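You operate a simulated robot arm through the tools that you are given. There is no shell and no other tool.

You are at the controls of a simulated two-armed robot. One attempt, no reset.

Task
Fit the blue handwheel, close the valve and tighten both dripping wing screws.
Fine: the wheel goes on the square spindle, closes the valve and stays there; valve closed before the wing screws are touched; the hex nut and the spanners stay.

Only the result counts: the job must be done as asked and must still hold three seconds after the hand-in. Knocking over, shifting, dropping, spilling or breaking anything else fails it.

Robot
Two 7-joint arms with two-finger grippers on one trunk that stands fixed in place. Base frame: the origin is at the foot of the trunk, x ahead of it, y to its left, z up. Lengths are in mm, angles in degrees, forces in N, time in s.
The left shoulder is at [50, 191, 1167], the right one opposite. With the tool pointing down near the work surface each hand reaches from about 200 to 740 mm from the base axis, measured 20 degrees to its own side. Payload 2.69 kg a hand.
Tool frame (each hand has its own): the origin (TCP) lies between the finger pads and is the grasp point; the fingertips stand 20 mm ahead of it; z points along the fingers, y is the line along which they close. Largest opening 100 mm; the body of the gripper starts 63 mm behind the TCP.
Orientation is that of the tool frame in the base frame, as a unit quaternion [w, x, y, z]. With the fingers straight down and closing along the base's y, the tool's x points along the base's -x, its y along +y and its z along -z.

Tools
- The arms move only by the tool send_rows. It takes "left_plan", "right_plan" or both (then of equal length, played together; a hand with none holds still); each is a list of rows, each a list of 7 numbers: the shift along the tool's x, y, z in units of 40 mm (1.0 is 40 mm), then the turn, a rotation vector about the tool's x, y, z in units of 5 degrees (1.0 is 5 degrees), then the finger opening in mm, from 0 to 100. In form: [[dx, dy, dz, ax, ay, az, jaw], ...]. A call has 1 to 20 rows; each row shifts and turns the commanded pose from where the row before left it, along the tool's axes as they then stand. A call with a number of a shift or a turn outside -1 to 1 is refused whole. Rows are played at 5 a second. More than 50 mm and 8.6 degrees between two rows, or a gripper value outside its range, and nothing of the call is played. Where a pose cannot be reached the arm comes as near as it can. A force on the tool above 40 N (or 10 N above the force at the start of the call, whichever is more), or a blocked arm, ends the call early, and 0.2 s more pass. The fingers move at their own pace (about 153 mm/s each) and stop on an object; they squeeze with about 29 N. The grip force told is the motor's: it shows also when the fingers shut on nothing. Time passes only in rows, and 0.2 s behind the last, so rows that do not move let the fingers close. It gives the time, the measured TCP pose, the force on the tool (base axes), the opening and the grip force at its end, in the units of the frame above (readings bear some noise), with the torque about the TCP (base axes, N m) and any sound that the robot's microphone picked up.
- Cameras (640 x 400 px; columns grow to the right, rows downward): "scene" is now at [119.6, 50.9, 1359.9]; the picture's right is [0.52, -0.85, 0.00], its down [-0.29, -0.18, -0.94] and it looks along [0.80, 0.49, -0.35] (base axes); focal length 245 px, centre (320, 200). "left" rides on the left gripper at [70, 19, -99] in its tool frame; the picture's right is [-0.26, 0.97, 0.00], its down [-0.75, -0.20, -0.63] and it looks along [-0.61, -0.16, 0.78] (tool axes); focal length 230 px, centre (320, 200). "right" rides on the right gripper at [70, -19, -99] in its tool frame; the picture's right is [0.26, 0.97, 0.00], its down [-0.75, 0.20, -0.63] and it looks along [-0.61, 0.16, 0.78] (tool axes); focal length 230 px, centre (320, 200). There is no depth. A picture from a camera that has moved, and an enlarged one, comes with that camera's place and axes in the base frame and with its lens.
- get_image(camera): a new picture of that camera. It takes no simulated time.
- lift_body(by): slides the trunk up (or, below 0, down) by that many mm; the arms and the scene camera ride with it, the base frame stays. It gives what a move gives, with no picture.
- aim_head(pan, tilt): turns the head with the scene camera to pan (to the left, within 80 degrees either way) and tilt (down, from -29 to 69), counted from straight ahead of the robot. It gives what a move gives.
- zoom(camera, box): a new picture of the part [left, top, right, bottom] of that camera's present view, enlarged. It takes no simulated time.
- hand_in(): hands the job in; it is judged then, once.

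Nothing tells you positions but the pictures and the camera data. Unless the task says otherwise, let go and move clear before handing in.

The tools are called after "Emit:" as name(argument=value, ...) on one line, values as JSON. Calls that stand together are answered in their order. send_rows: Moves the arms, as the interface text tells. Its arguments: {"type":"object","properties":{"left_plan":{"type":"array"},"right_plan":{"type":"array"}},"required":[]} The other tools are called the same way: lift_body (by) slides the trunk up or down; aim_head (pan, tilt) turns the head that bears the scene camera; get_image (camera) takes a picture; zoom (camera, box) takes an enlarged picture of a part of a camera's view; hand_in () hands the job in.

At the start:

```text
t: 0.0
left_eef_pos: [349.0, 535.5, 1210.5]
left_tcp_rot: [0.0, -0.002, 1.0, 0.0]
left_force: [-0.2, -1.0, -0.4]
left_moment: [0.02, 0.02, -0.02]
left_opening: 99.8
left_grip_force: 0.1
right_eef_pos: [308.5, 12.7, 1258.9]
right_tcp_rot: [0.0, 0.0, 1.0, 0.0]
right_force: [-0.8, -0.6, 0.3]
right_moment: [-0.03, -0.01, -0.03]
right_opening: 100.2
right_grip_force: 0.0
trunk travel left (down, up): [-225.0, 98.0]
head pan, tilt: [31.6, 20.2]
```

scene: 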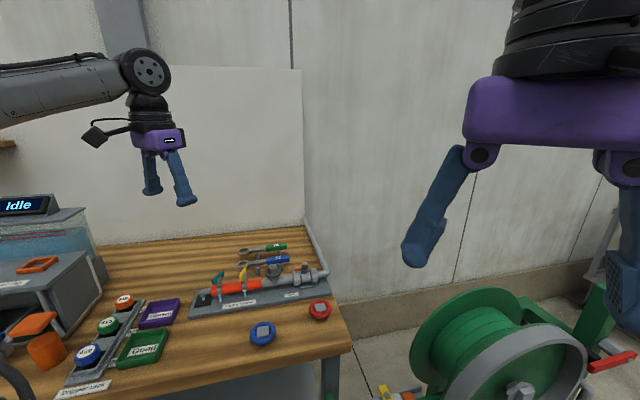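
right: 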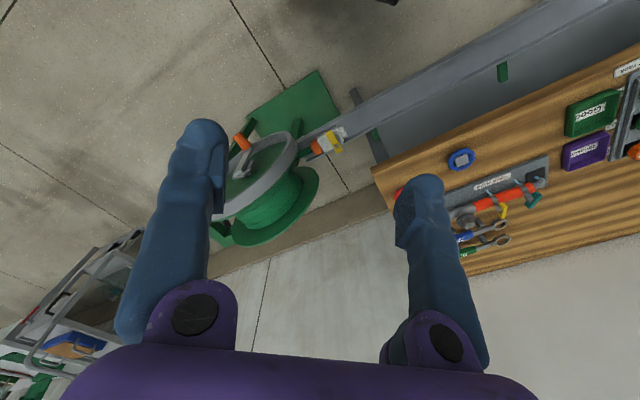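
left: 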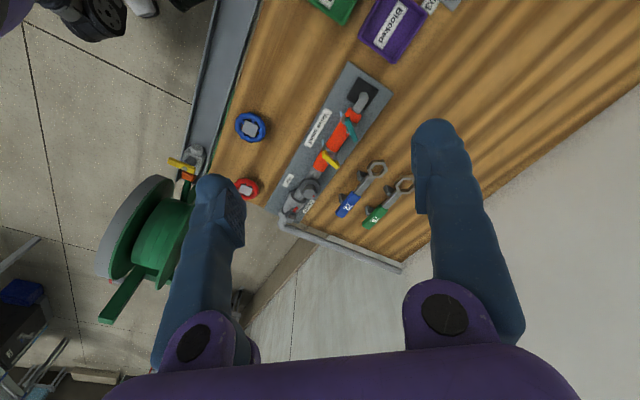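

I see a bench with a pipe assembly (red and grey pipe with yellow and green wing screws and a valve), a blue and a red handwheel in front, and two spanners behind. I'll look closer before moving.

Emit:
zoom(camera="scene", box=[180, 230, 350, 350])

Emit:
zoom(camera="left", box=[220, 50, 420, 240])

Emit:
zoom(camera="right", box=[420, 130, 580, 260])

```text
3.33 times, centred on (265, 290) of scene
camera zoom: at [119.6, 50.9, 1359.9], right [0.52, -0.85, 0.0], down [-0.29, -0.18, -0.94], along [0.8, 0.49, -0.35], focal length 817 px, centre (503, -100)
```

zoom: 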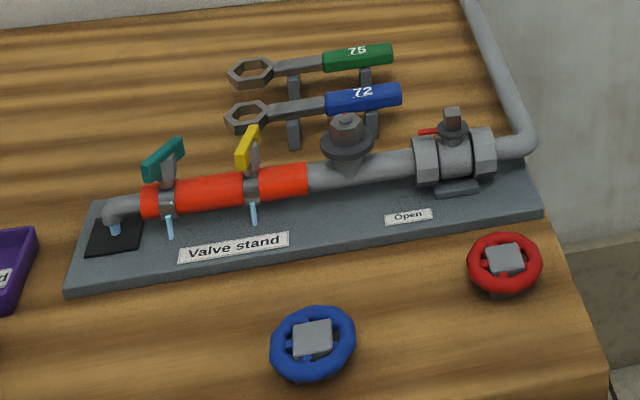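

```text
2.11 times, centred on (320, 145) of left
camera zoom: at [278.2, 553.1, 1310.2], right [0.26, 0.97, 0.0], down [0.75, -0.2, 0.63], along [0.61, -0.16, -0.78], focal length 484 px, centre (320, 316)
```

zoom: 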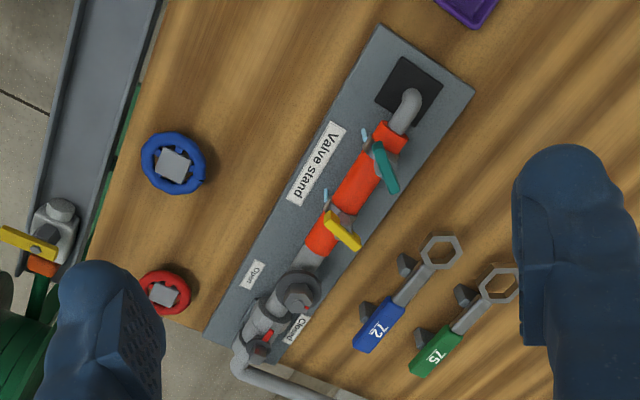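

```text
3.08 times, centred on (500, 195) of right
camera zoom: at [238.8, -6.3, 1358.5], right [-0.26, 0.97, 0.0], down [0.75, 0.2, 0.63], along [0.61, 0.16, -0.78], focal length 708 px, centre (-234, 215)
```

zoom: 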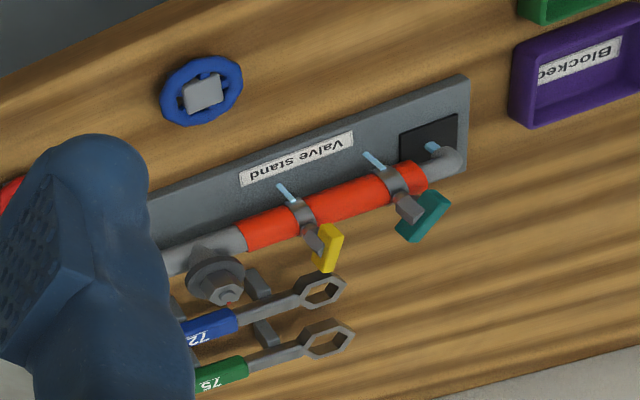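

The blue wheel is around (410, 380, 880), the spindle around (608, 401, 925), the yellow wing around (488, 520, 930) and the green wing around (441, 566, 930). I'll aim the head at them and lower the left hand for a closer look.

Emit:
aim_head(pan=45, tilt=38)

Emit:
send_rows(left_plan=[[0, 0, 0.9, 0, 0, 0, 100], [0, 0, 0.9, 0, 0, 0, 100], [0, 0, 0.9, 0, 0, 0, 100], [0, 0, 0, 0, 0, 0, 100]])

Emit:
get_image(camera="scene")

Emit:
get_image(camera="left")

```text
t: 0.8
left_eef_pos: [349.2, 534.3, 1210.7]
left_tcp_rot: [0.001, -0.001, 1.0, 0.001]
left_force: [0.4, -0.2, 0.7]
left_moment: [-0.02, -0.02, -0.01]
left_opening: 99.9
left_grip_force: 0.1
right_eef_pos: [307.4, 13.5, 1258.9]
right_tcp_rot: [0.0, -0.001, 1.0, 0.0]
right_force: [-0.4, 0.2, 0.1]
right_moment: [0.01, 0.0, 0.04]
right_opening: 100.1
right_grip_force: 0.1
trunk travel left (down, up): [-225.0, 98.0]
head pan, tilt: [45.0, 38.0]
```

```text
t: 1.8
left_eef_pos: [348.9, 533.2, 1104.3]
left_tcp_rot: [0.001, -0.001, 1.0, 0.001]
left_force: [-0.5, -0.2, -0.3]
left_moment: [0.01, 0.02, 0.03]
left_opening: 100.0
left_grip_force: 0.0
right_eef_pos: [306.9, 11.8, 1259.9]
right_tcp_rot: [0.0, 0.0, 1.0, 0.001]
right_force: [-1.2, -0.1, 0.3]
right_moment: [0.02, 0.02, -0.02]
right_opening: 100.2
right_grip_force: 0.2
trunk travel left (down, up): [-225.0, 98.0]
head pan, tilt: [45.0, 38.0]
```

```text
taken
camera scene: at [101.2, 62.6, 1331.9], right [0.71, -0.71, 0.0], down [-0.44, -0.43, -0.79], along [0.56, 0.56, -0.62], focal length 245 px, centre (320, 200)
```

scene: 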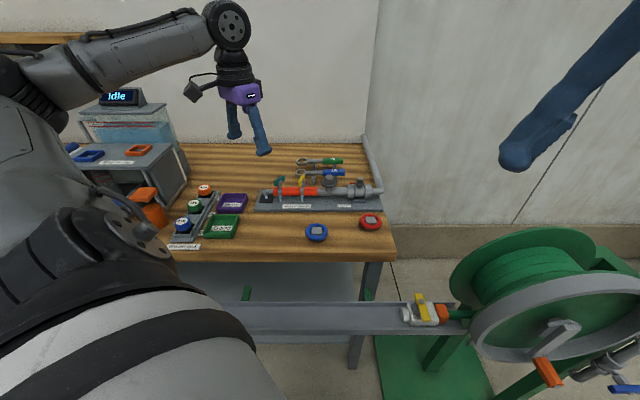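

```text
taken
camera left: at [277.7, 551.2, 1204.0], right [0.26, 0.97, 0.0], down [0.75, -0.2, 0.63], along [0.61, -0.16, -0.78], focal length 230 px, centre (320, 200)
```

left: 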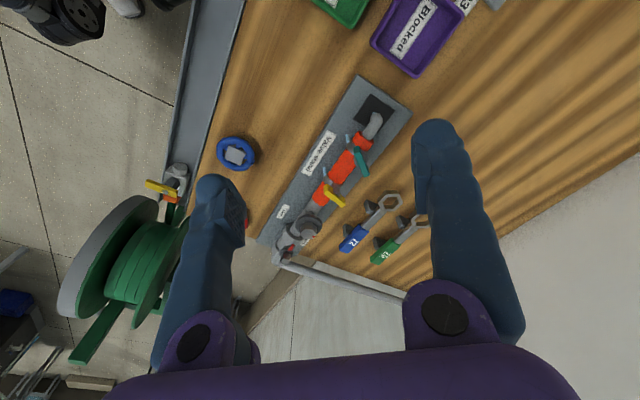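

The views still match. I'll zoom in on both to get precise geometry.

Emit:
zoom(camera="scene", box=[250, 140, 410, 250])

Emit:
zoom(camera="left", box=[200, 70, 440, 280])

Emit:
zoom(camera="scene", box=[330, 160, 400, 215])

Emit:
zoom(camera="scene", box=[255, 160, 335, 215])

Emit:
zoom(camera="left", box=[260, 190, 350, 265])

```text
3.64 times, centred on (330, 195) of scene
camera zoom: at [101.2, 62.6, 1331.9], right [0.71, -0.71, 0.0], down [-0.44, -0.43, -0.79], along [0.56, 0.56, -0.62], focal length 892 px, centre (284, 218)
```

zoom: 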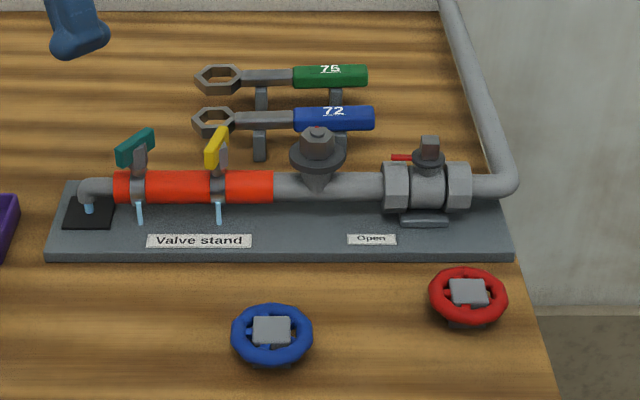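

```text
1.90 times, centred on (320, 175) of left
camera zoom: at [277.7, 551.2, 1204.0], right [0.26, 0.97, 0.0], down [0.75, -0.2, 0.63], along [0.61, -0.16, -0.78], focal length 438 px, centre (320, 248)
```

zoom: 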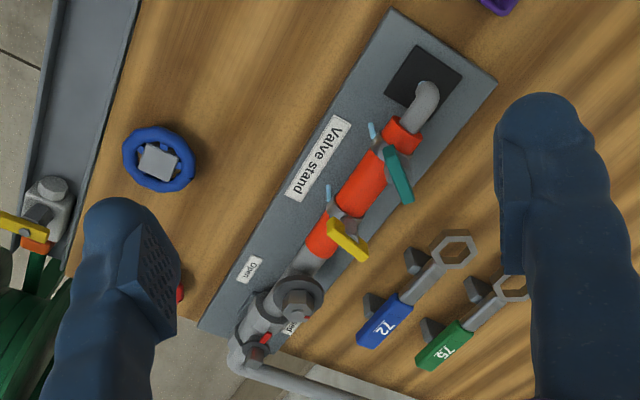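

```text
7.27 times, centred on (365, 188) of scene
camera zoom: at [101.2, 62.6, 1331.9], right [0.71, -0.71, 0.0], down [-0.44, -0.43, -0.79], along [0.56, 0.56, -0.62], focal length 1783 px, centre (-7, 291)
```

zoom: 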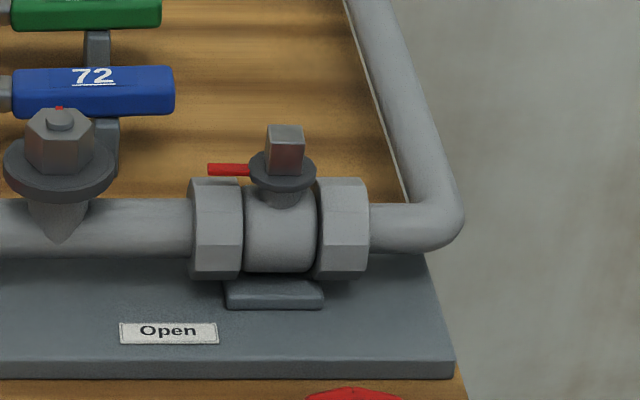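

```text
7.27 times, centred on (295, 188) of scene
camera zoom: at [101.2, 62.6, 1331.9], right [0.71, -0.71, 0.0], down [-0.44, -0.43, -0.79], along [0.56, 0.56, -0.62], focal length 1783 px, centre (502, 291)
```

zoom: 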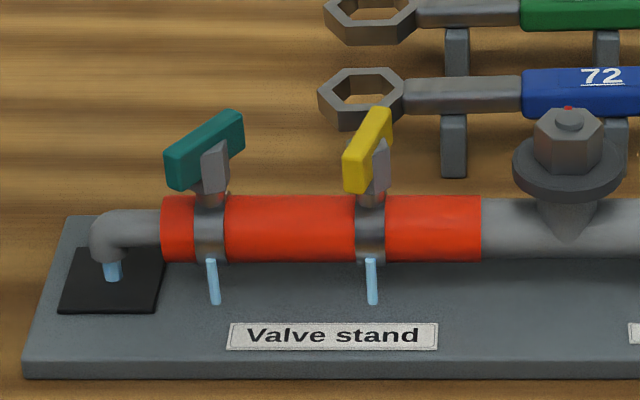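

```text
5.33 times, centred on (305, 228) of left
camera zoom: at [277.7, 551.2, 1204.0], right [0.26, 0.97, 0.0], down [0.75, -0.2, 0.63], along [0.61, -0.16, -0.78], focal length 1227 px, centre (400, 53)
```

zoom: 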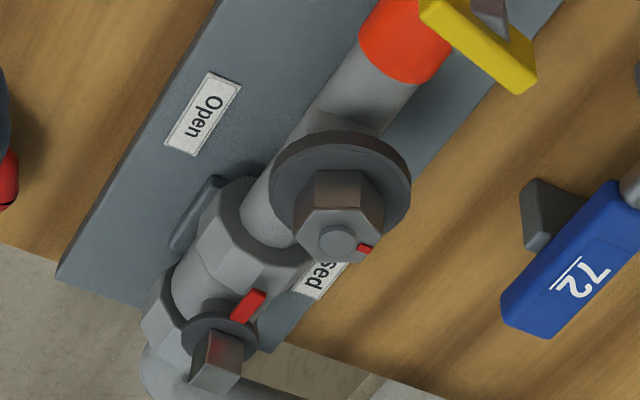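

I now place the spindle top near (601, 399, 944) and the blue hub top near (407, 381, 884). I want finer detail on the wing screws, the wheel hub and the labels.

Emit:
zoom(camera="scene", box=[270, 170, 310, 195])

Emit:
zoom(camera="scene", box=[300, 217, 340, 242])

Emit:
zoom(camera="left", box=[315, 130, 379, 215])

Emit:
zoom(camera="left", box=[210, 132, 260, 172])

Emit:
zoom(camera="scene", box=[350, 205, 390, 235])

```text
16.00 times, centred on (290, 182) of scene
camera zoom: at [101.2, 62.6, 1331.9], right [0.71, -0.71, 0.0], down [-0.44, -0.43, -0.79], along [0.56, 0.56, -0.62], focal length 3923 px, centre (800, 480)
```

zoom: 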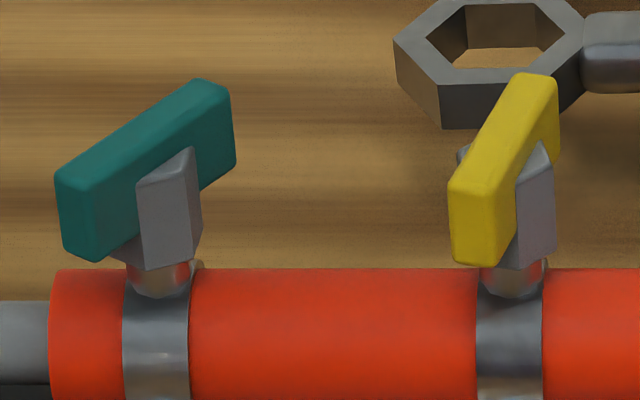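

```text
16.00 times, centred on (320, 230) of scene
camera zoom: at [101.2, 62.6, 1331.9], right [0.71, -0.71, 0.0], down [-0.44, -0.43, -0.79], along [0.56, 0.56, -0.62], focal length 3923 px, centre (320, -272)
```

zoom: 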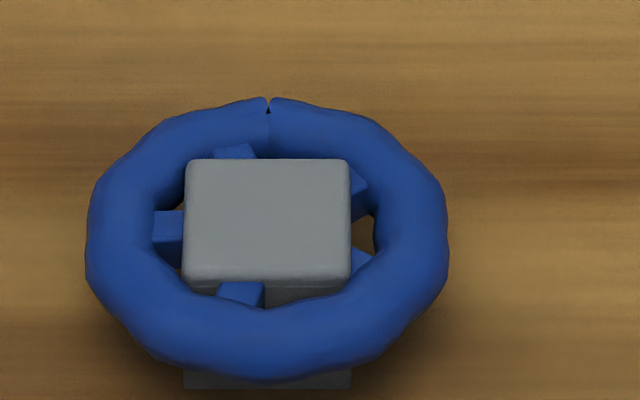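

```text
4.71 times, centred on (347, 172) of left
camera zoom: at [277.7, 551.2, 1204.0], right [0.26, 0.97, 0.0], down [0.75, -0.2, 0.63], along [0.61, -0.16, -0.78], focal length 1083 px, centre (193, 329)
```

zoom: 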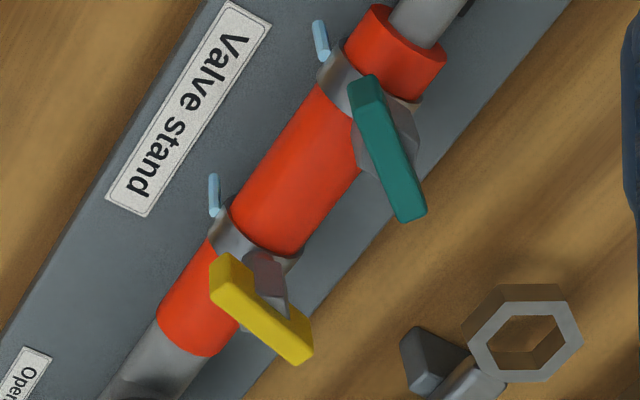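

```text
10.00 times, centred on (235, 152) of left
camera zoom: at [277.7, 551.2, 1204.0], right [0.26, 0.97, 0.0], down [0.75, -0.2, 0.63], along [0.61, -0.16, -0.78], focal length 2301 px, centre (1170, 680)
```

zoom: 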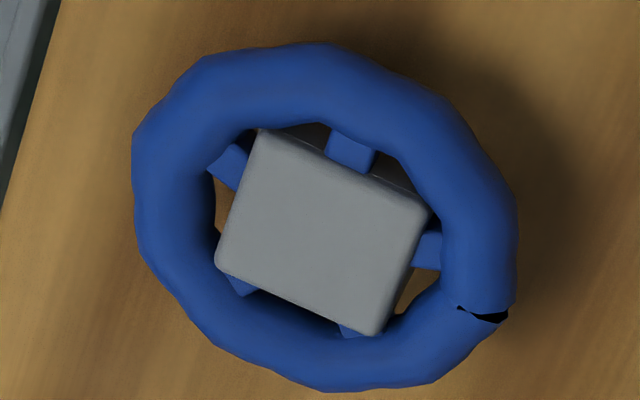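

```text
13.33 times, centred on (370, 220) of scene
camera zoom: at [101.2, 62.6, 1331.9], right [0.71, -0.71, 0.0], down [-0.44, -0.43, -0.79], along [0.56, 0.56, -0.62], focal length 3269 px, centre (-347, -67)
```

zoom: 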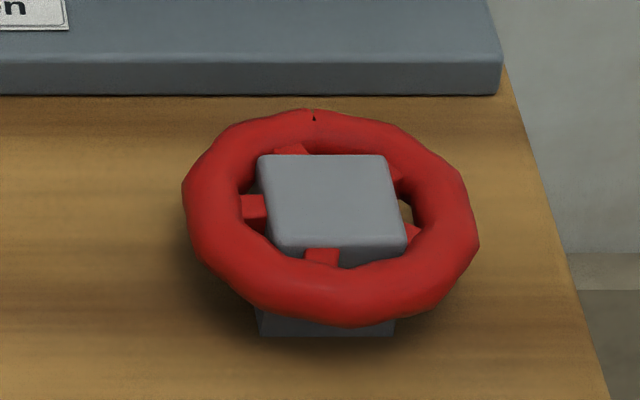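

The blue wheel is about 57 mm across, with a 26 mm square hub whose edges lie parallel to the pipe. Next I check the spindle's square orientation, the pointer and the wing yaws.

Emit:
zoom(camera="scene", box=[352, 170, 384, 190])

Emit:
zoom(camera="left", box=[274, 234, 314, 259])

Emit:
zoom(camera="right", box=[440, 170, 560, 250])

```text
16.00 times, centred on (368, 180) of scene
camera zoom: at [101.2, 62.6, 1331.9], right [0.71, -0.71, 0.0], down [-0.44, -0.43, -0.79], along [0.56, 0.56, -0.62], focal length 3923 px, centre (-448, 520)
```

zoom: 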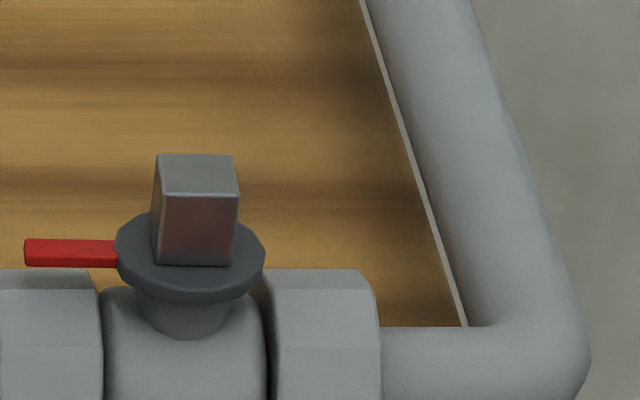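

```text
16.00 times, centred on (294, 246) of left
camera zoom: at [277.7, 551.2, 1204.0], right [0.26, 0.97, 0.0], down [0.75, -0.2, 0.63], along [0.61, -0.16, -0.78], focal length 3681 px, centre (736, -544)
```

zoom: 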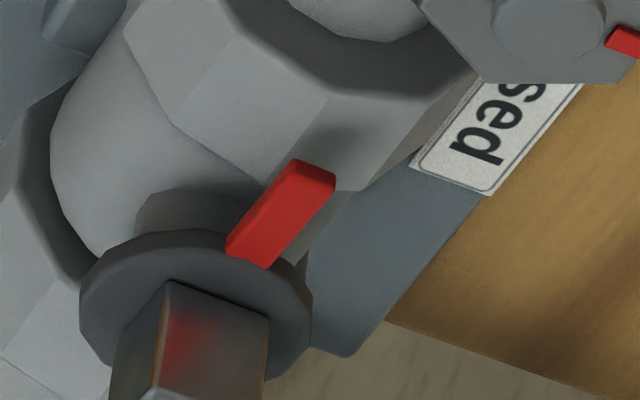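

```text
5.00 times, centred on (500, 210) of right
camera zoom: at [238.6, -6.8, 1358.6], right [-0.26, 0.97, 0.0], down [0.75, 0.2, 0.63], along [0.61, 0.16, -0.78], focal length 1150 px, centre (-580, 150)
```

zoom: 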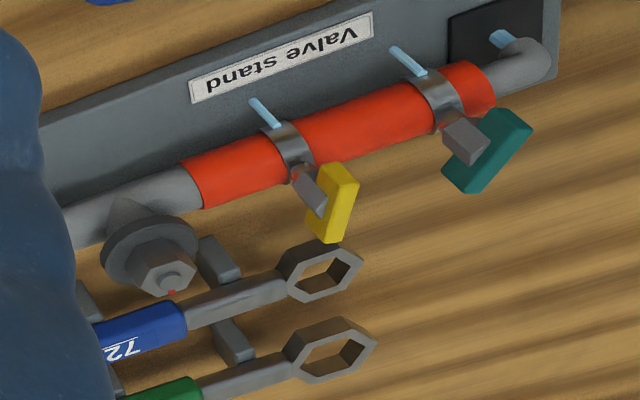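

The spindle is a 14 mm square, aligned to the pipe within about 3°. The pointer lies upstream and the "Closed" label is behind, so closing is 90° clockwise from above. I'll take the left hand above the blue wheel with its jaws along the pipe direction.

Emit:
send_rows(left_plan=[[-0.295, -0.76, 0.52, 0, 0, 0, 90], [-0.295, -0.76, 0.52, 0, 0, 0, 90], [-0.295, -0.76, 0.52, 0, 0, 0, 90], [-0.295, -0.76, 0.52, 0, 0, 0, 90], [-0.295, -0.76, 0.52, 0, 0, 0, 90], [0, 0, 0, 0, 0, -1, 90], [0, 0, 0, 0, 0, -1, 90], [0, 0, 0, 0, 0, -1, 90], [0, 0, 0, 0, 0, -1, 90], [0, 0, 0, 0, 0, -1, 90], [0, 0, 0, 0, 0, -1, 90], [0, 0, 0, 0, 0, -1, 90], [0, 0, 0, 0, 0, -1, 90], [0, 0, 0, 0, 0, -1, 90], [0, 0, 0, 0, 0, 0, 90]])

Emit:
get_image(camera="scene")

Emit:
get_image(camera="left")

```text
t: 5.0
left_eef_pos: [408.5, 384.2, 999.7]
left_tcp_rot: [0.001, -0.385, 0.923, 0.001]
left_force: [-0.1, 1.3, -0.7]
left_moment: [0.03, 0.0, -0.01]
left_opening: 90.1
left_grip_force: 0.1
right_eef_pos: [308.1, 12.7, 1259.6]
right_tcp_rot: [0.0, 0.0, 1.0, -0.001]
right_force: [0.9, -0.1, 1.2]
right_moment: [0.02, 0.03, -0.03]
right_opening: 99.9
right_grip_force: 0.1
trunk travel left (down, up): [-225.0, 98.0]
head pan, tilt: [45.0, 38.0]
```

```text
taken
camera scene: at [101.3, 63.1, 1331.8], right [0.71, -0.71, 0.0], down [-0.44, -0.44, -0.79], along [0.56, 0.56, -0.62], focal length 245 px, centre (320, 200)
```

scene: 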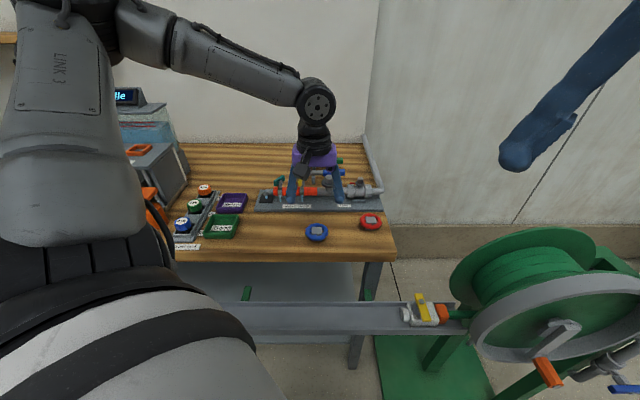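

```text
taken
camera left: at [345.1, 347.3, 1098.2], right [-0.5, 0.86, 0.0], down [0.67, 0.39, 0.63], along [0.55, 0.32, -0.78], focal length 230 px, centre (320, 200)
```

left: 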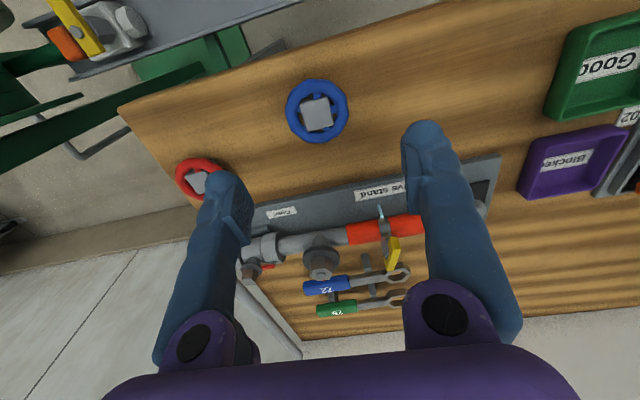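

The computed wheel position agrees with the hand camera. I'll zoom for a fine check before descending.

Emit:
zoom(camera="left", box=[277, 88, 357, 138])

Emit:
zoom(camera="left", box=[230, 230, 310, 280])

```text
8.00 times, centred on (317, 113) of left
camera zoom: at [345.1, 347.3, 1098.2], right [-0.5, 0.86, 0.0], down [0.67, 0.39, 0.63], along [0.55, 0.32, -0.78], focal length 1841 px, centre (344, 896)
```

zoom: 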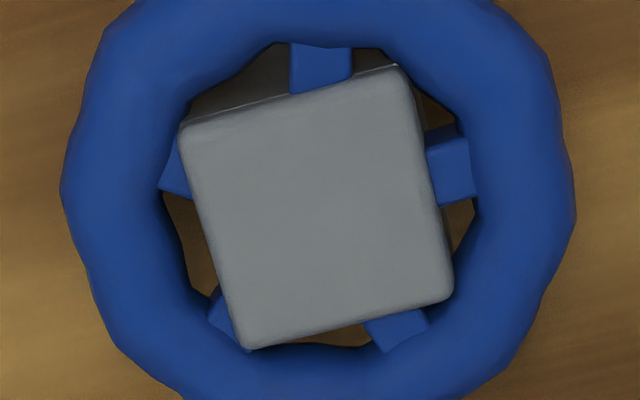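

```text
8.00 times, centred on (270, 255) of left
camera zoom: at [345.1, 347.3, 1098.2], right [-0.5, 0.86, 0.0], down [0.67, 0.39, 0.63], along [0.55, 0.32, -0.78], focal length 1841 px, centre (720, -240)
```

zoom: 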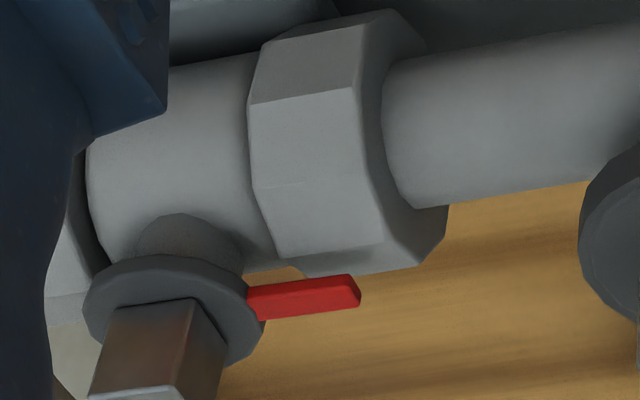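

Hub centre confirmed at (408, 381). I'll correct by about 3 mm and descend over the rim.

Emit:
send_rows(left_plan=[[0.062, -0.05, 0.6, 0, 0, 0, 85], [0, 0, 0.6, 0, 0, 0, 85], [0, 0, 0.6, 0, 0, 0, 85], [0, 0, 0.5, 0, 0, 0, 85], [0, 0, 0.2, 0, 0, 0, 85], [0, 0, 0, 0, 0, 0, 85]])

Emit:
get_image(camera="left")

Emit:
zoom(camera="scene", box=[270, 160, 390, 250])

```text
t: 6.4
left_eef_pos: [407.8, 379.6, 899.1]
left_tcp_rot: [0.001, -0.383, 0.924, 0.0]
left_force: [0.0, -0.6, -0.4]
left_moment: [0.02, 0.03, -0.03]
left_opening: 85.0
left_grip_force: 0.1
right_eef_pos: [308.4, 12.8, 1258.9]
right_tcp_rot: [0.0, -0.001, 1.0, 0.0]
right_force: [0.3, 0.8, -0.5]
right_moment: [-0.01, 0.01, -0.01]
right_opening: 100.2
right_grip_force: 0.1
trunk travel left (down, up): [-225.0, 98.0]
head pan, tilt: [45.0, 38.0]
```

```text
taken
camera left: at [344.6, 343.5, 998.6], right [-0.5, 0.86, 0.0], down [0.67, 0.39, 0.63], along [0.55, 0.32, -0.78], focal length 230 px, centre (320, 200)
```

left: 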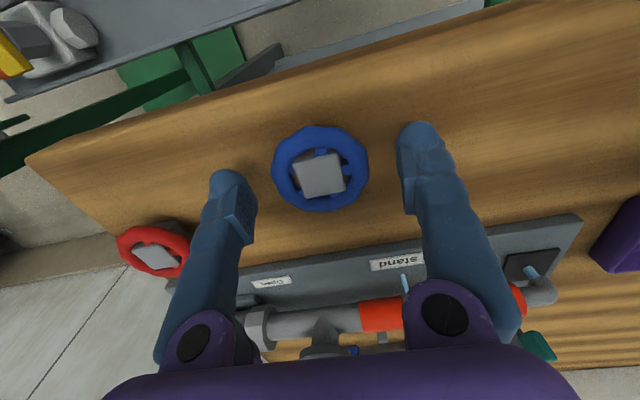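

```text
4.44 times, centred on (330, 205) of scene
camera zoom: at [101.3, 63.1, 1331.8], right [0.71, -0.71, 0.0], down [-0.44, -0.44, -0.79], along [0.56, 0.56, -0.62], focal length 1090 px, centre (276, 178)
```

zoom: 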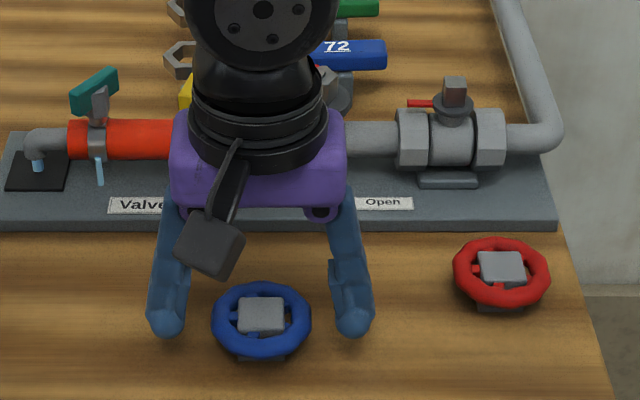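

The fingers straddle the wheel evenly. I'll go down about 10 mm more and close.

Emit:
send_rows(left_plan=[[-0.02, 0, 0.12, 0, 0, 0, 85], [0, 0, 0.12, 0, 0, 0, 85], [0, 0, 0, 0, 0, 0, 70], [0, 0, 0, 0, 0, 0, 60], [0, 0, 0, 0, 0, 0, 50], [0, 0, 0, 0, 0, 0, 40], [0, 0, 0, 0, 0, 0, 40], [0, 0, 0, 0, 0, 0, 40]])

Emit:
get_image(camera="left")

Emit:
zoom(camera="scene", box=[285, 195, 355, 250])

```text
t: 8.2
left_eef_pos: [408.3, 380.6, 890.1]
left_tcp_rot: [0.001, -0.383, 0.924, 0.0]
left_force: [-0.1, -0.5, 1.1]
left_moment: [0.02, 0.01, 0.01]
left_opening: 55.0
left_grip_force: 29.1
right_eef_pos: [308.3, 12.0, 1258.6]
right_tcp_rot: [0.0, 0.001, 1.0, 0.0]
right_force: [0.3, -0.7, -0.5]
right_moment: [0.01, 0.01, -0.02]
right_opening: 100.2
right_grip_force: 0.1
trunk travel left (down, up): [-225.0, 98.0]
head pan, tilt: [45.0, 38.0]
```

```text
taken
camera left: at [344.9, 344.9, 988.7], right [-0.5, 0.86, 0.0], down [0.67, 0.39, 0.63], along [0.55, 0.32, -0.78], focal length 230 px, centre (320, 200)
```

left: 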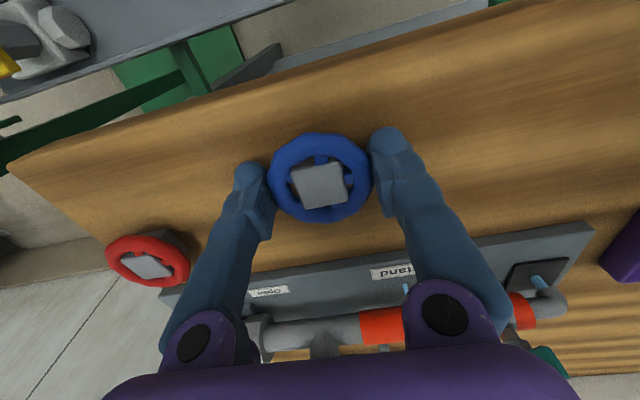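

```text
7.27 times, centred on (320, 222) of scene
camera zoom: at [101.4, 63.2, 1331.8], right [0.71, -0.71, 0.0], down [-0.44, -0.44, -0.79], along [0.56, 0.56, -0.62], focal length 1783 px, centre (320, 36)
```

zoom: 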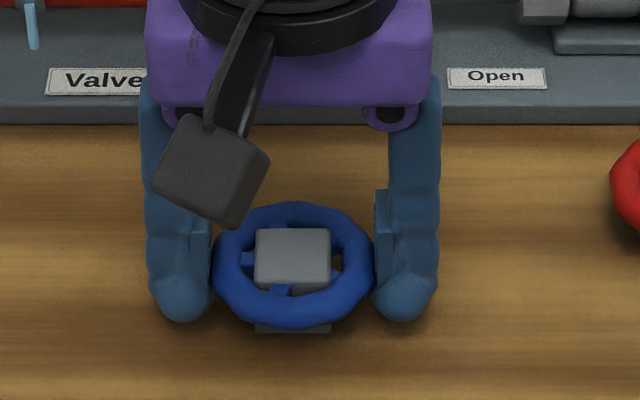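

The wheel is gripped at 55 mm. I'll lift it straight up and carry it above the spindle.

Emit:
send_rows(left_plan=[[0, 0, -0.4, 0, 0, 0, 40], [0, 0, -0.7, 0, 0, 0, 40], [0, 0, -0.7, 0, 0, 0, 40], [0, 0, -0.7, 0, 0, 0, 40], [0, 0, -0.5, 0, 0, 0, 40], [-0.614, -0.512, 0, 0, 0, 0, 40], [-0.614, -0.512, 0, 0, 0, 0, 40], [-0.614, -0.512, 0, 0, 0, 0, 40], [-0.614, -0.512, 0, 0, 0, 0, 40], [-0.614, -0.512, 0, 0, 0, 0, 40], [-0.614, -0.512, 0, 0, 0, 0, 40], [0, 0, 0, 0, 0, 0, 40], [0, 0, 0, 0, 0, 0, 40]])

Emit:
get_image(camera="left")

Emit:
get_image(camera="scene")

Emit:
zoom(camera="scene", box=[325, 130, 405, 200])

```text
t: 11.0
left_eef_pos: [602.4, 398.7, 1008.7]
left_tcp_rot: [0.0, -0.384, 0.923, 0.0]
left_force: [0.6, -0.6, -0.8]
left_moment: [0.02, -0.03, 0.01]
left_opening: 55.1
left_grip_force: 29.2
right_eef_pos: [308.4, 12.6, 1260.5]
right_tcp_rot: [0.0, 0.0, 1.0, 0.001]
right_force: [0.0, -0.9, 0.7]
right_moment: [0.0, 0.01, -0.03]
right_opening: 99.9
right_grip_force: 0.1
trunk travel left (down, up): [-225.0, 98.0]
head pan, tilt: [45.0, 38.0]
```

```text
taken
camera left: at [539.6, 361.8, 1108.0], right [-0.5, 0.86, 0.0], down [0.67, 0.39, 0.63], along [0.55, 0.32, -0.78], focal length 230 px, centre (320, 200)
```

left: 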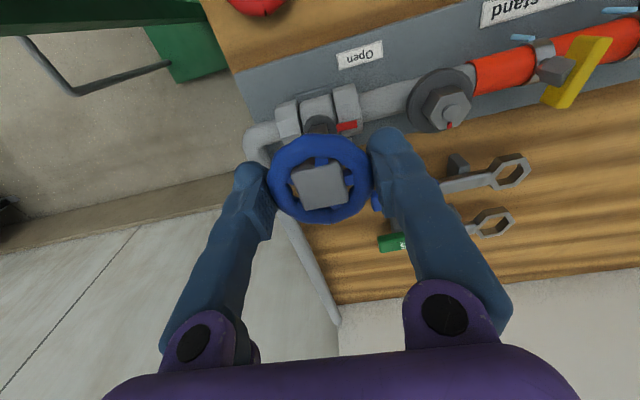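

```text
taken
camera scene: at [101.6, 63.2, 1331.8], right [0.71, -0.71, 0.0], down [-0.44, -0.44, -0.79], along [0.56, 0.56, -0.62], focal length 245 px, centre (320, 200)
```

scene: 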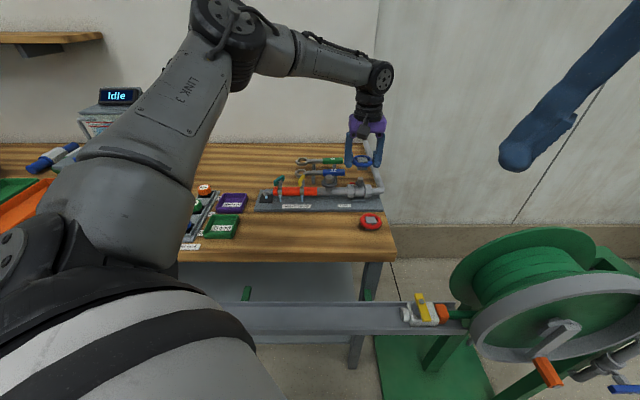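

```text
5.71 times, centred on (365, 165) of scene
camera zoom: at [101.6, 63.2, 1331.8], right [0.71, -0.71, 0.0], down [-0.44, -0.44, -0.79], along [0.56, 0.56, -0.62], focal length 1401 px, centre (63, 400)
```

zoom: 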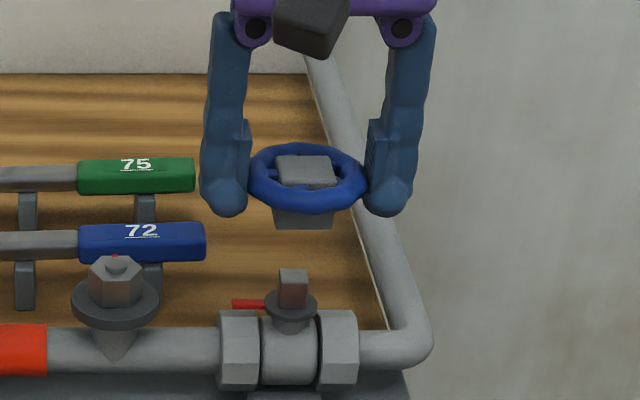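

The wheel hangs over the spindle. I'll take high-zoom views to measure the alignment.

Emit:
zoom(camera="scene", box=[345, 148, 393, 192])

Emit:
zoom(camera="left", box=[260, 100, 380, 230])

```text
9.09 times, centred on (369, 170) of scene
camera zoom: at [101.6, 63.2, 1331.8], right [0.71, -0.71, 0.0], down [-0.44, -0.44, -0.79], along [0.56, 0.56, -0.62], focal length 2229 px, centre (-126, 473)
```

zoom: 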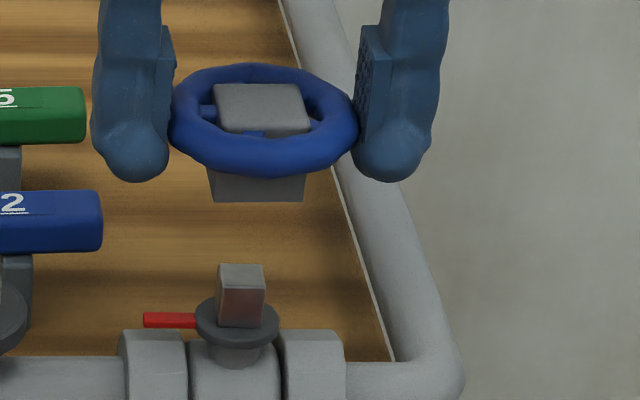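

```text
3.08 times, centred on (320, 165) of left
camera zoom: at [539.6, 361.8, 1108.0], right [-0.5, 0.86, 0.0], down [0.67, 0.39, 0.63], along [0.55, 0.32, -0.78], focal length 708 px, centre (320, 308)
```

zoom: 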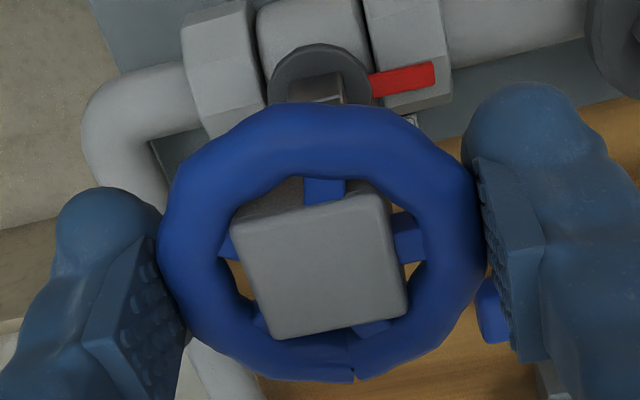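

Sideways alignment along the pipe is within about 0.5 mm. I'll lower the hub to just above the spindle and compare the front edges for the depth direction.

Emit:
send_rows(left_plan=[[0, 0, 0.3, 0, 0, 0, 40], [0, 0, 0.3, 0, 0, 0, 40], [0, 0, 0.1, 0, 0, 0, 40], [0, 0, 0, 0, 0, 0, 40]])

Emit:
zoom(camera="scene", box=[350, 160, 390, 190])

Emit:
zoom(camera="left", box=[260, 100, 380, 230])

```text
t: 12.0
left_eef_pos: [602.1, 398.8, 982.5]
left_tcp_rot: [0.001, -0.383, 0.924, 0.001]
left_force: [0.5, 0.9, -0.7]
left_moment: [0.02, -0.01, 0.01]
left_opening: 54.9
left_grip_force: 28.9
right_eef_pos: [308.4, 12.1, 1259.9]
right_tcp_rot: [0.0, 0.0, 1.0, 0.002]
right_force: [-0.2, -0.3, -0.4]
right_moment: [0.0, -0.02, -0.01]
right_opening: 100.0
right_grip_force: 0.1
trunk travel left (down, up): [-225.0, 98.0]
head pan, tilt: [45.0, 38.0]
```

```text
13.33 times, centred on (370, 175) of scene
camera zoom: at [101.4, 63.1, 1331.8], right [0.71, -0.71, 0.0], down [-0.44, -0.44, -0.79], along [0.56, 0.56, -0.62], focal length 3269 px, centre (-347, 533)
```

zoom: 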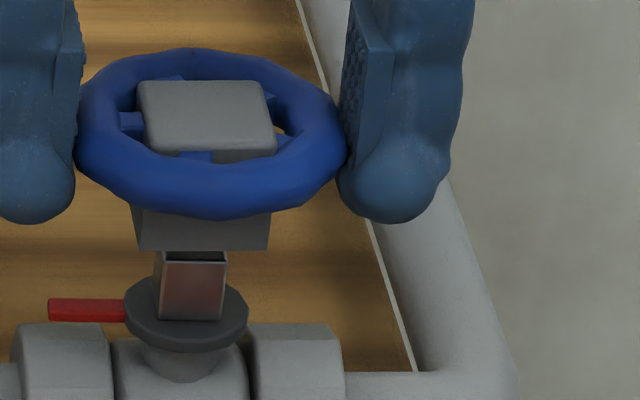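

```text
3.08 times, centred on (320, 165) of left
camera zoom: at [539.1, 361.4, 1080.3], right [-0.5, 0.86, 0.0], down [0.67, 0.39, 0.63], along [0.55, 0.32, -0.78], focal length 708 px, centre (320, 308)
```

zoom: 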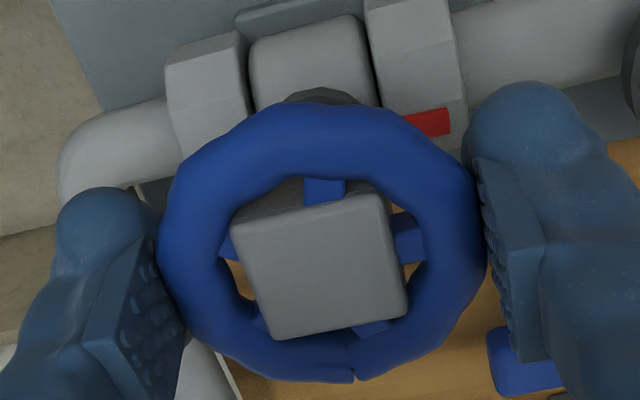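

By triangulating both cameras, the hub sits about 4–5 mm short of the spindle (towards the robot) and about 0.7 mm to the right. I'll correct this, lower a little and check again.

Emit:
send_rows(left_plan=[[-0.11, 0.018, 0, 0, 0, 0, 40], [0, 0, 0.1, 0, 0, 0, 40], [0, 0, 0, 0, 0, 0, 40], [0, 0, 0, 0, 0, 0, 40]])

Emit:
zoom(camera="scene", box=[350, 160, 390, 190])

Emit:
zoom(camera="left", box=[280, 110, 360, 160])

```text
t: 13.0
left_eef_pos: [604.6, 401.5, 977.8]
left_tcp_rot: [0.001, -0.383, 0.924, 0.0]
left_force: [0.6, 0.5, 0.4]
left_moment: [0.01, 0.03, 0.03]
left_opening: 54.9
left_grip_force: 28.8
right_eef_pos: [308.0, 12.8, 1259.1]
right_tcp_rot: [0.0, 0.0, 1.0, -0.001]
right_force: [-0.6, 0.7, 0.2]
right_moment: [0.0, 0.03, -0.04]
right_opening: 100.0
right_grip_force: 0.0
trunk travel left (down, up): [-225.0, 98.0]
head pan, tilt: [45.0, 38.0]
```

```text
13.33 times, centred on (370, 175) of scene
camera zoom: at [101.4, 63.2, 1331.8], right [0.71, -0.71, 0.0], down [-0.44, -0.44, -0.79], along [0.56, 0.56, -0.62], focal length 3269 px, centre (-347, 533)
```

zoom: 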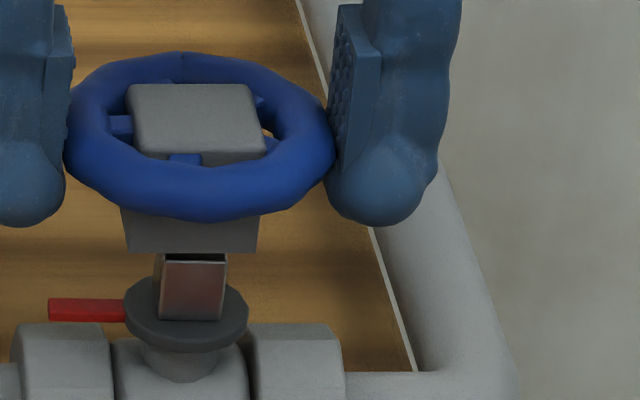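

```text
8.00 times, centred on (320, 135) of left
camera zoom: at [540.8, 365.2, 1077.1], right [-0.5, 0.86, 0.0], down [0.67, 0.39, 0.63], along [0.55, 0.32, -0.78], focal length 1841 px, centre (320, 720)
```

zoom: 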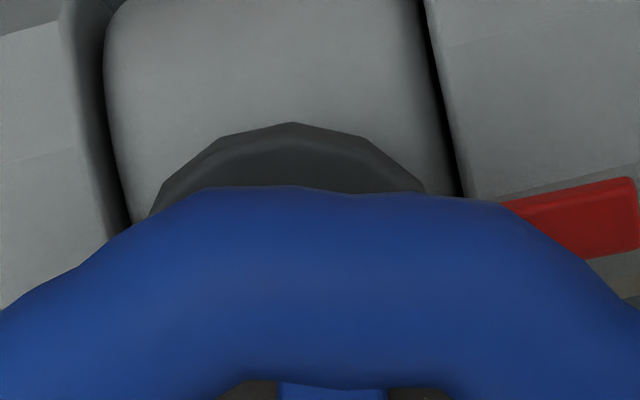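

The wheel is now about 2 mm too far left, so I'll correct the lateral offset and lower slightly before checking again.

Emit:
send_rows(left_plan=[[0, -0.05, 0.05, 0, 0, 0, 40], [0, 0, 0, 0, 0, 0, 40], [0, 0, 0, 0, 0, 0, 40], [0, 0, 0, 0, 0, 0, 40]])

Emit:
zoom(camera="scene", box=[352, 165, 384, 189])

```text
t: 14.0
left_eef_pos: [606.2, 401.4, 975.7]
left_tcp_rot: [0.0, -0.383, 0.924, 0.0]
left_force: [-0.2, 0.7, -1.2]
left_moment: [0.01, -0.02, 0.0]
left_opening: 54.9
left_grip_force: 28.9
right_eef_pos: [307.9, 13.4, 1259.3]
right_tcp_rot: [0.0, 0.0, 1.0, 0.0]
right_force: [0.8, 0.5, 0.0]
right_moment: [-0.01, 0.0, -0.02]
right_opening: 100.0
right_grip_force: 0.2
trunk travel left (down, up): [-225.0, 98.0]
head pan, tilt: [45.0, 38.0]
```

```text
16.00 times, centred on (368, 177) of scene
camera zoom: at [101.3, 63.2, 1331.8], right [0.71, -0.71, 0.0], down [-0.44, -0.44, -0.79], along [0.56, 0.56, -0.62], focal length 3923 px, centre (-448, 568)
```

zoom: 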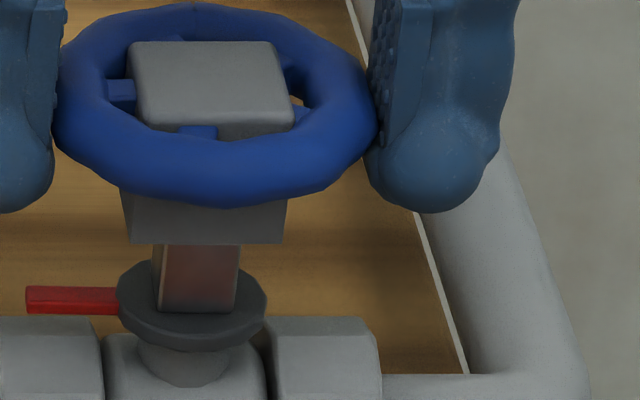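

Lateral and depth alignment now both read within about 0.5 mm. I'll descend in small steps and watch the force.

Emit:
send_rows(left_plan=[[0, 0, 0.05, 0, 0, 0, 40], [0, 0, 0.05, 0, 0, 0, 40], [0, 0, 0.04, 0, 0, 0, 40], [0, 0, 0, 0, 0, 0, 40]])

Emit:
zoom(camera="scene", box=[352, 165, 384, 189])

```text
t: 15.0
left_eef_pos: [605.1, 400.0, 971.6]
left_tcp_rot: [0.0, -0.384, 0.923, 0.0]
left_force: [-0.2, 0.3, -0.1]
left_moment: [0.0, 0.0, 0.01]
left_opening: 54.9
left_grip_force: 28.9
right_eef_pos: [308.2, 12.4, 1259.1]
right_tcp_rot: [0.0, 0.0, 1.0, 0.0]
right_force: [-0.1, 0.3, 0.1]
right_moment: [-0.02, 0.0, 0.02]
right_opening: 100.0
right_grip_force: 0.1
trunk travel left (down, up): [-225.0, 98.0]
head pan, tilt: [45.0, 38.0]
```

```text
16.00 times, centred on (368, 177) of scene
camera zoom: at [101.4, 63.1, 1331.8], right [0.71, -0.71, 0.0], down [-0.44, -0.44, -0.79], along [0.56, 0.56, -0.62], focal length 3923 px, centre (-448, 568)
```

zoom: 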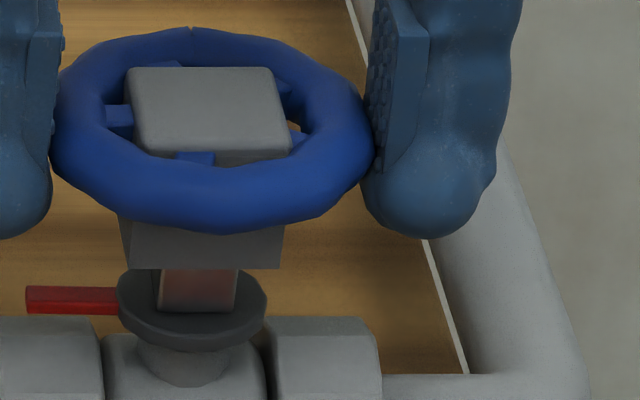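

No contact force yet and the alignment still looks good, so I continue down.

Emit:
send_rows(left_plan=[[0, 0, 0.04, 0, 0, 0, 40], [0, 0, 0.04, 0, 0, 0, 40], [0, 0, 0.04, 0, 0, 0, 40], [0, 0, 0, 0, 0, 0, 40]])

Emit:
zoom(camera="scene", box=[352, 165, 384, 189])

```text
t: 16.0
left_eef_pos: [604.4, 399.0, 965.1]
left_tcp_rot: [0.001, -0.384, 0.923, 0.0]
left_force: [-1.2, -2.6, 0.2]
left_moment: [-0.07, 0.05, 0.0]
left_opening: 54.9
left_grip_force: 29.1
right_eef_pos: [308.4, 11.8, 1260.7]
right_tcp_rot: [-0.001, -0.001, 1.0, 0.0]
right_force: [-0.7, 0.8, 0.1]
right_moment: [0.02, 0.01, 0.02]
right_opening: 100.2
right_grip_force: 0.0
trunk travel left (down, up): [-225.0, 98.0]
head pan, tilt: [45.0, 38.0]
```

```text
16.00 times, centred on (368, 177) of scene
camera zoom: at [101.1, 62.8, 1331.9], right [0.71, -0.71, 0.0], down [-0.44, -0.44, -0.79], along [0.56, 0.56, -0.62], focal length 3923 px, centre (-448, 568)
```

zoom: 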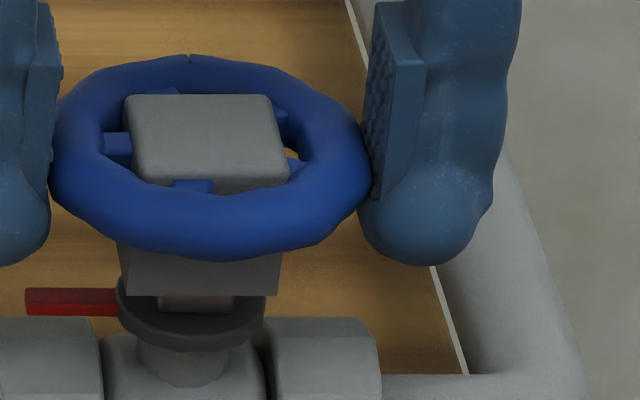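

The spindle has entered the socket, with only about 3 N of side force. I'll ease the depth 0.5 mm and continue to seat the wheel.

Emit:
send_rows(left_plan=[[0.015, 0, 0.04, 0, 0, 0, 40], [0, 0, 0.04, 0, 0, 0, 40], [0, 0, 0.04, 0, 0, 0, 40], [0, 0, 0, 0, 0, 0, 40]])

Emit:
zoom(camera="scene", box=[352, 165, 384, 189])

```text
t: 17.0
left_eef_pos: [603.5, 400.2, 961.0]
left_tcp_rot: [0.0, -0.384, 0.924, 0.0]
left_force: [-1.7, -1.9, 0.4]
left_moment: [-0.04, 0.02, -0.03]
left_opening: 54.9
left_grip_force: 28.8
right_eef_pos: [308.7, 12.1, 1259.0]
right_tcp_rot: [0.0, 0.001, 1.0, 0.0]
right_force: [0.4, 0.8, -0.6]
right_moment: [-0.02, -0.05, -0.01]
right_opening: 99.8
right_grip_force: 0.1
trunk travel left (down, up): [-225.0, 98.0]
head pan, tilt: [45.0, 38.0]
```

```text
16.00 times, centred on (368, 177) of scene
camera zoom: at [101.2, 62.9, 1331.9], right [0.71, -0.71, 0.0], down [-0.44, -0.44, -0.79], along [0.56, 0.56, -0.62], focal length 3923 px, centre (-448, 568)
```

zoom: 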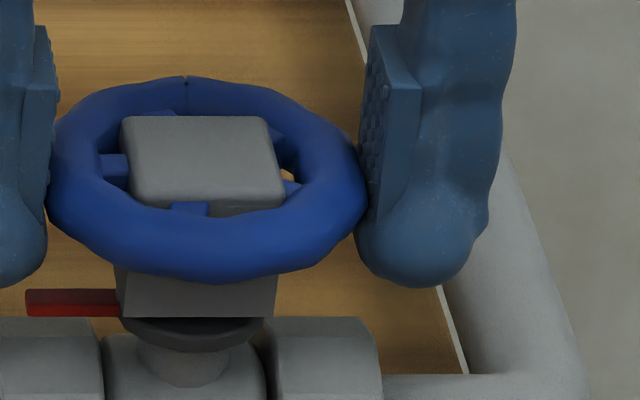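

Nearly seated, with perhaps 2–3 mm left. I'll press until there is vertical contact.

Emit:
send_rows(left_plan=[[0.01, 0, 0.04, 0, 0, 0, 40], [0, 0, 0.03, 0, 0, 0, 40], [0, 0, 0.03, 0, 0, 0, 40], [0, 0, 0, 0, 0, 0, 40]])

Emit:
zoom(camera="scene", box=[352, 165, 384, 189])

Emit:
get_image(camera="left")

```text
t: 18.0
left_eef_pos: [602.9, 399.2, 957.1]
left_tcp_rot: [0.002, -0.385, 0.923, -0.001]
left_force: [2.1, 2.6, 9.6]
left_moment: [0.07, 0.07, -0.01]
left_opening: 55.0
left_grip_force: 29.2
right_eef_pos: [307.0, 12.4, 1258.9]
right_tcp_rot: [-0.001, 0.0, 1.0, -0.001]
right_force: [-0.1, -0.9, 0.2]
right_moment: [0.01, 0.0, 0.04]
right_opening: 100.0
right_grip_force: 0.1
trunk travel left (down, up): [-225.0, 98.0]
head pan, tilt: [45.0, 38.0]
```

```text
16.00 times, centred on (368, 177) of scene
camera zoom: at [100.6, 62.8, 1332.1], right [0.71, -0.71, 0.0], down [-0.43, -0.44, -0.79], along [0.56, 0.56, -0.62], focal length 3923 px, centre (-448, 568)
```

zoom: 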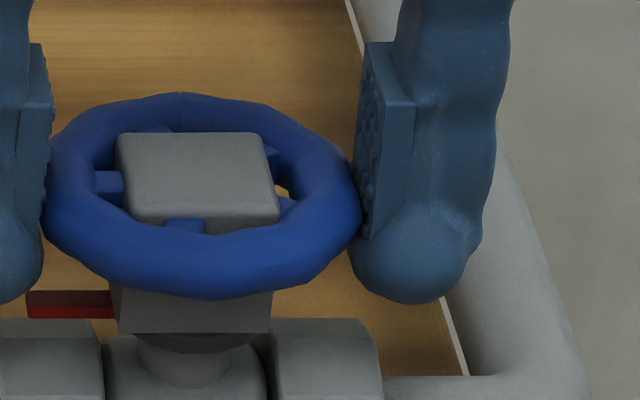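

```text
taken
camera left: at [539.9, 363.3, 1056.4], right [-0.5, 0.86, 0.0], down [0.67, 0.39, 0.63], along [0.55, 0.32, -0.77], focal length 230 px, centre (320, 200)
```

left: 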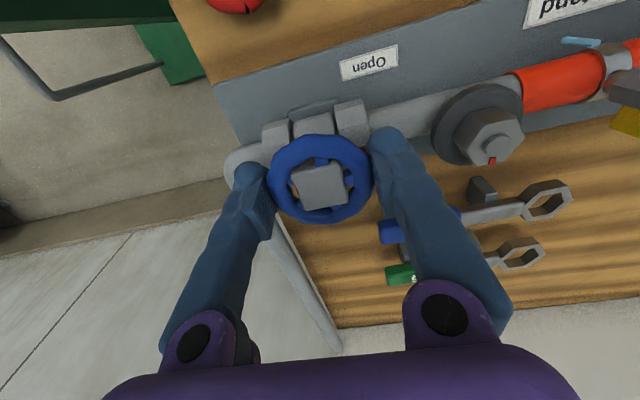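

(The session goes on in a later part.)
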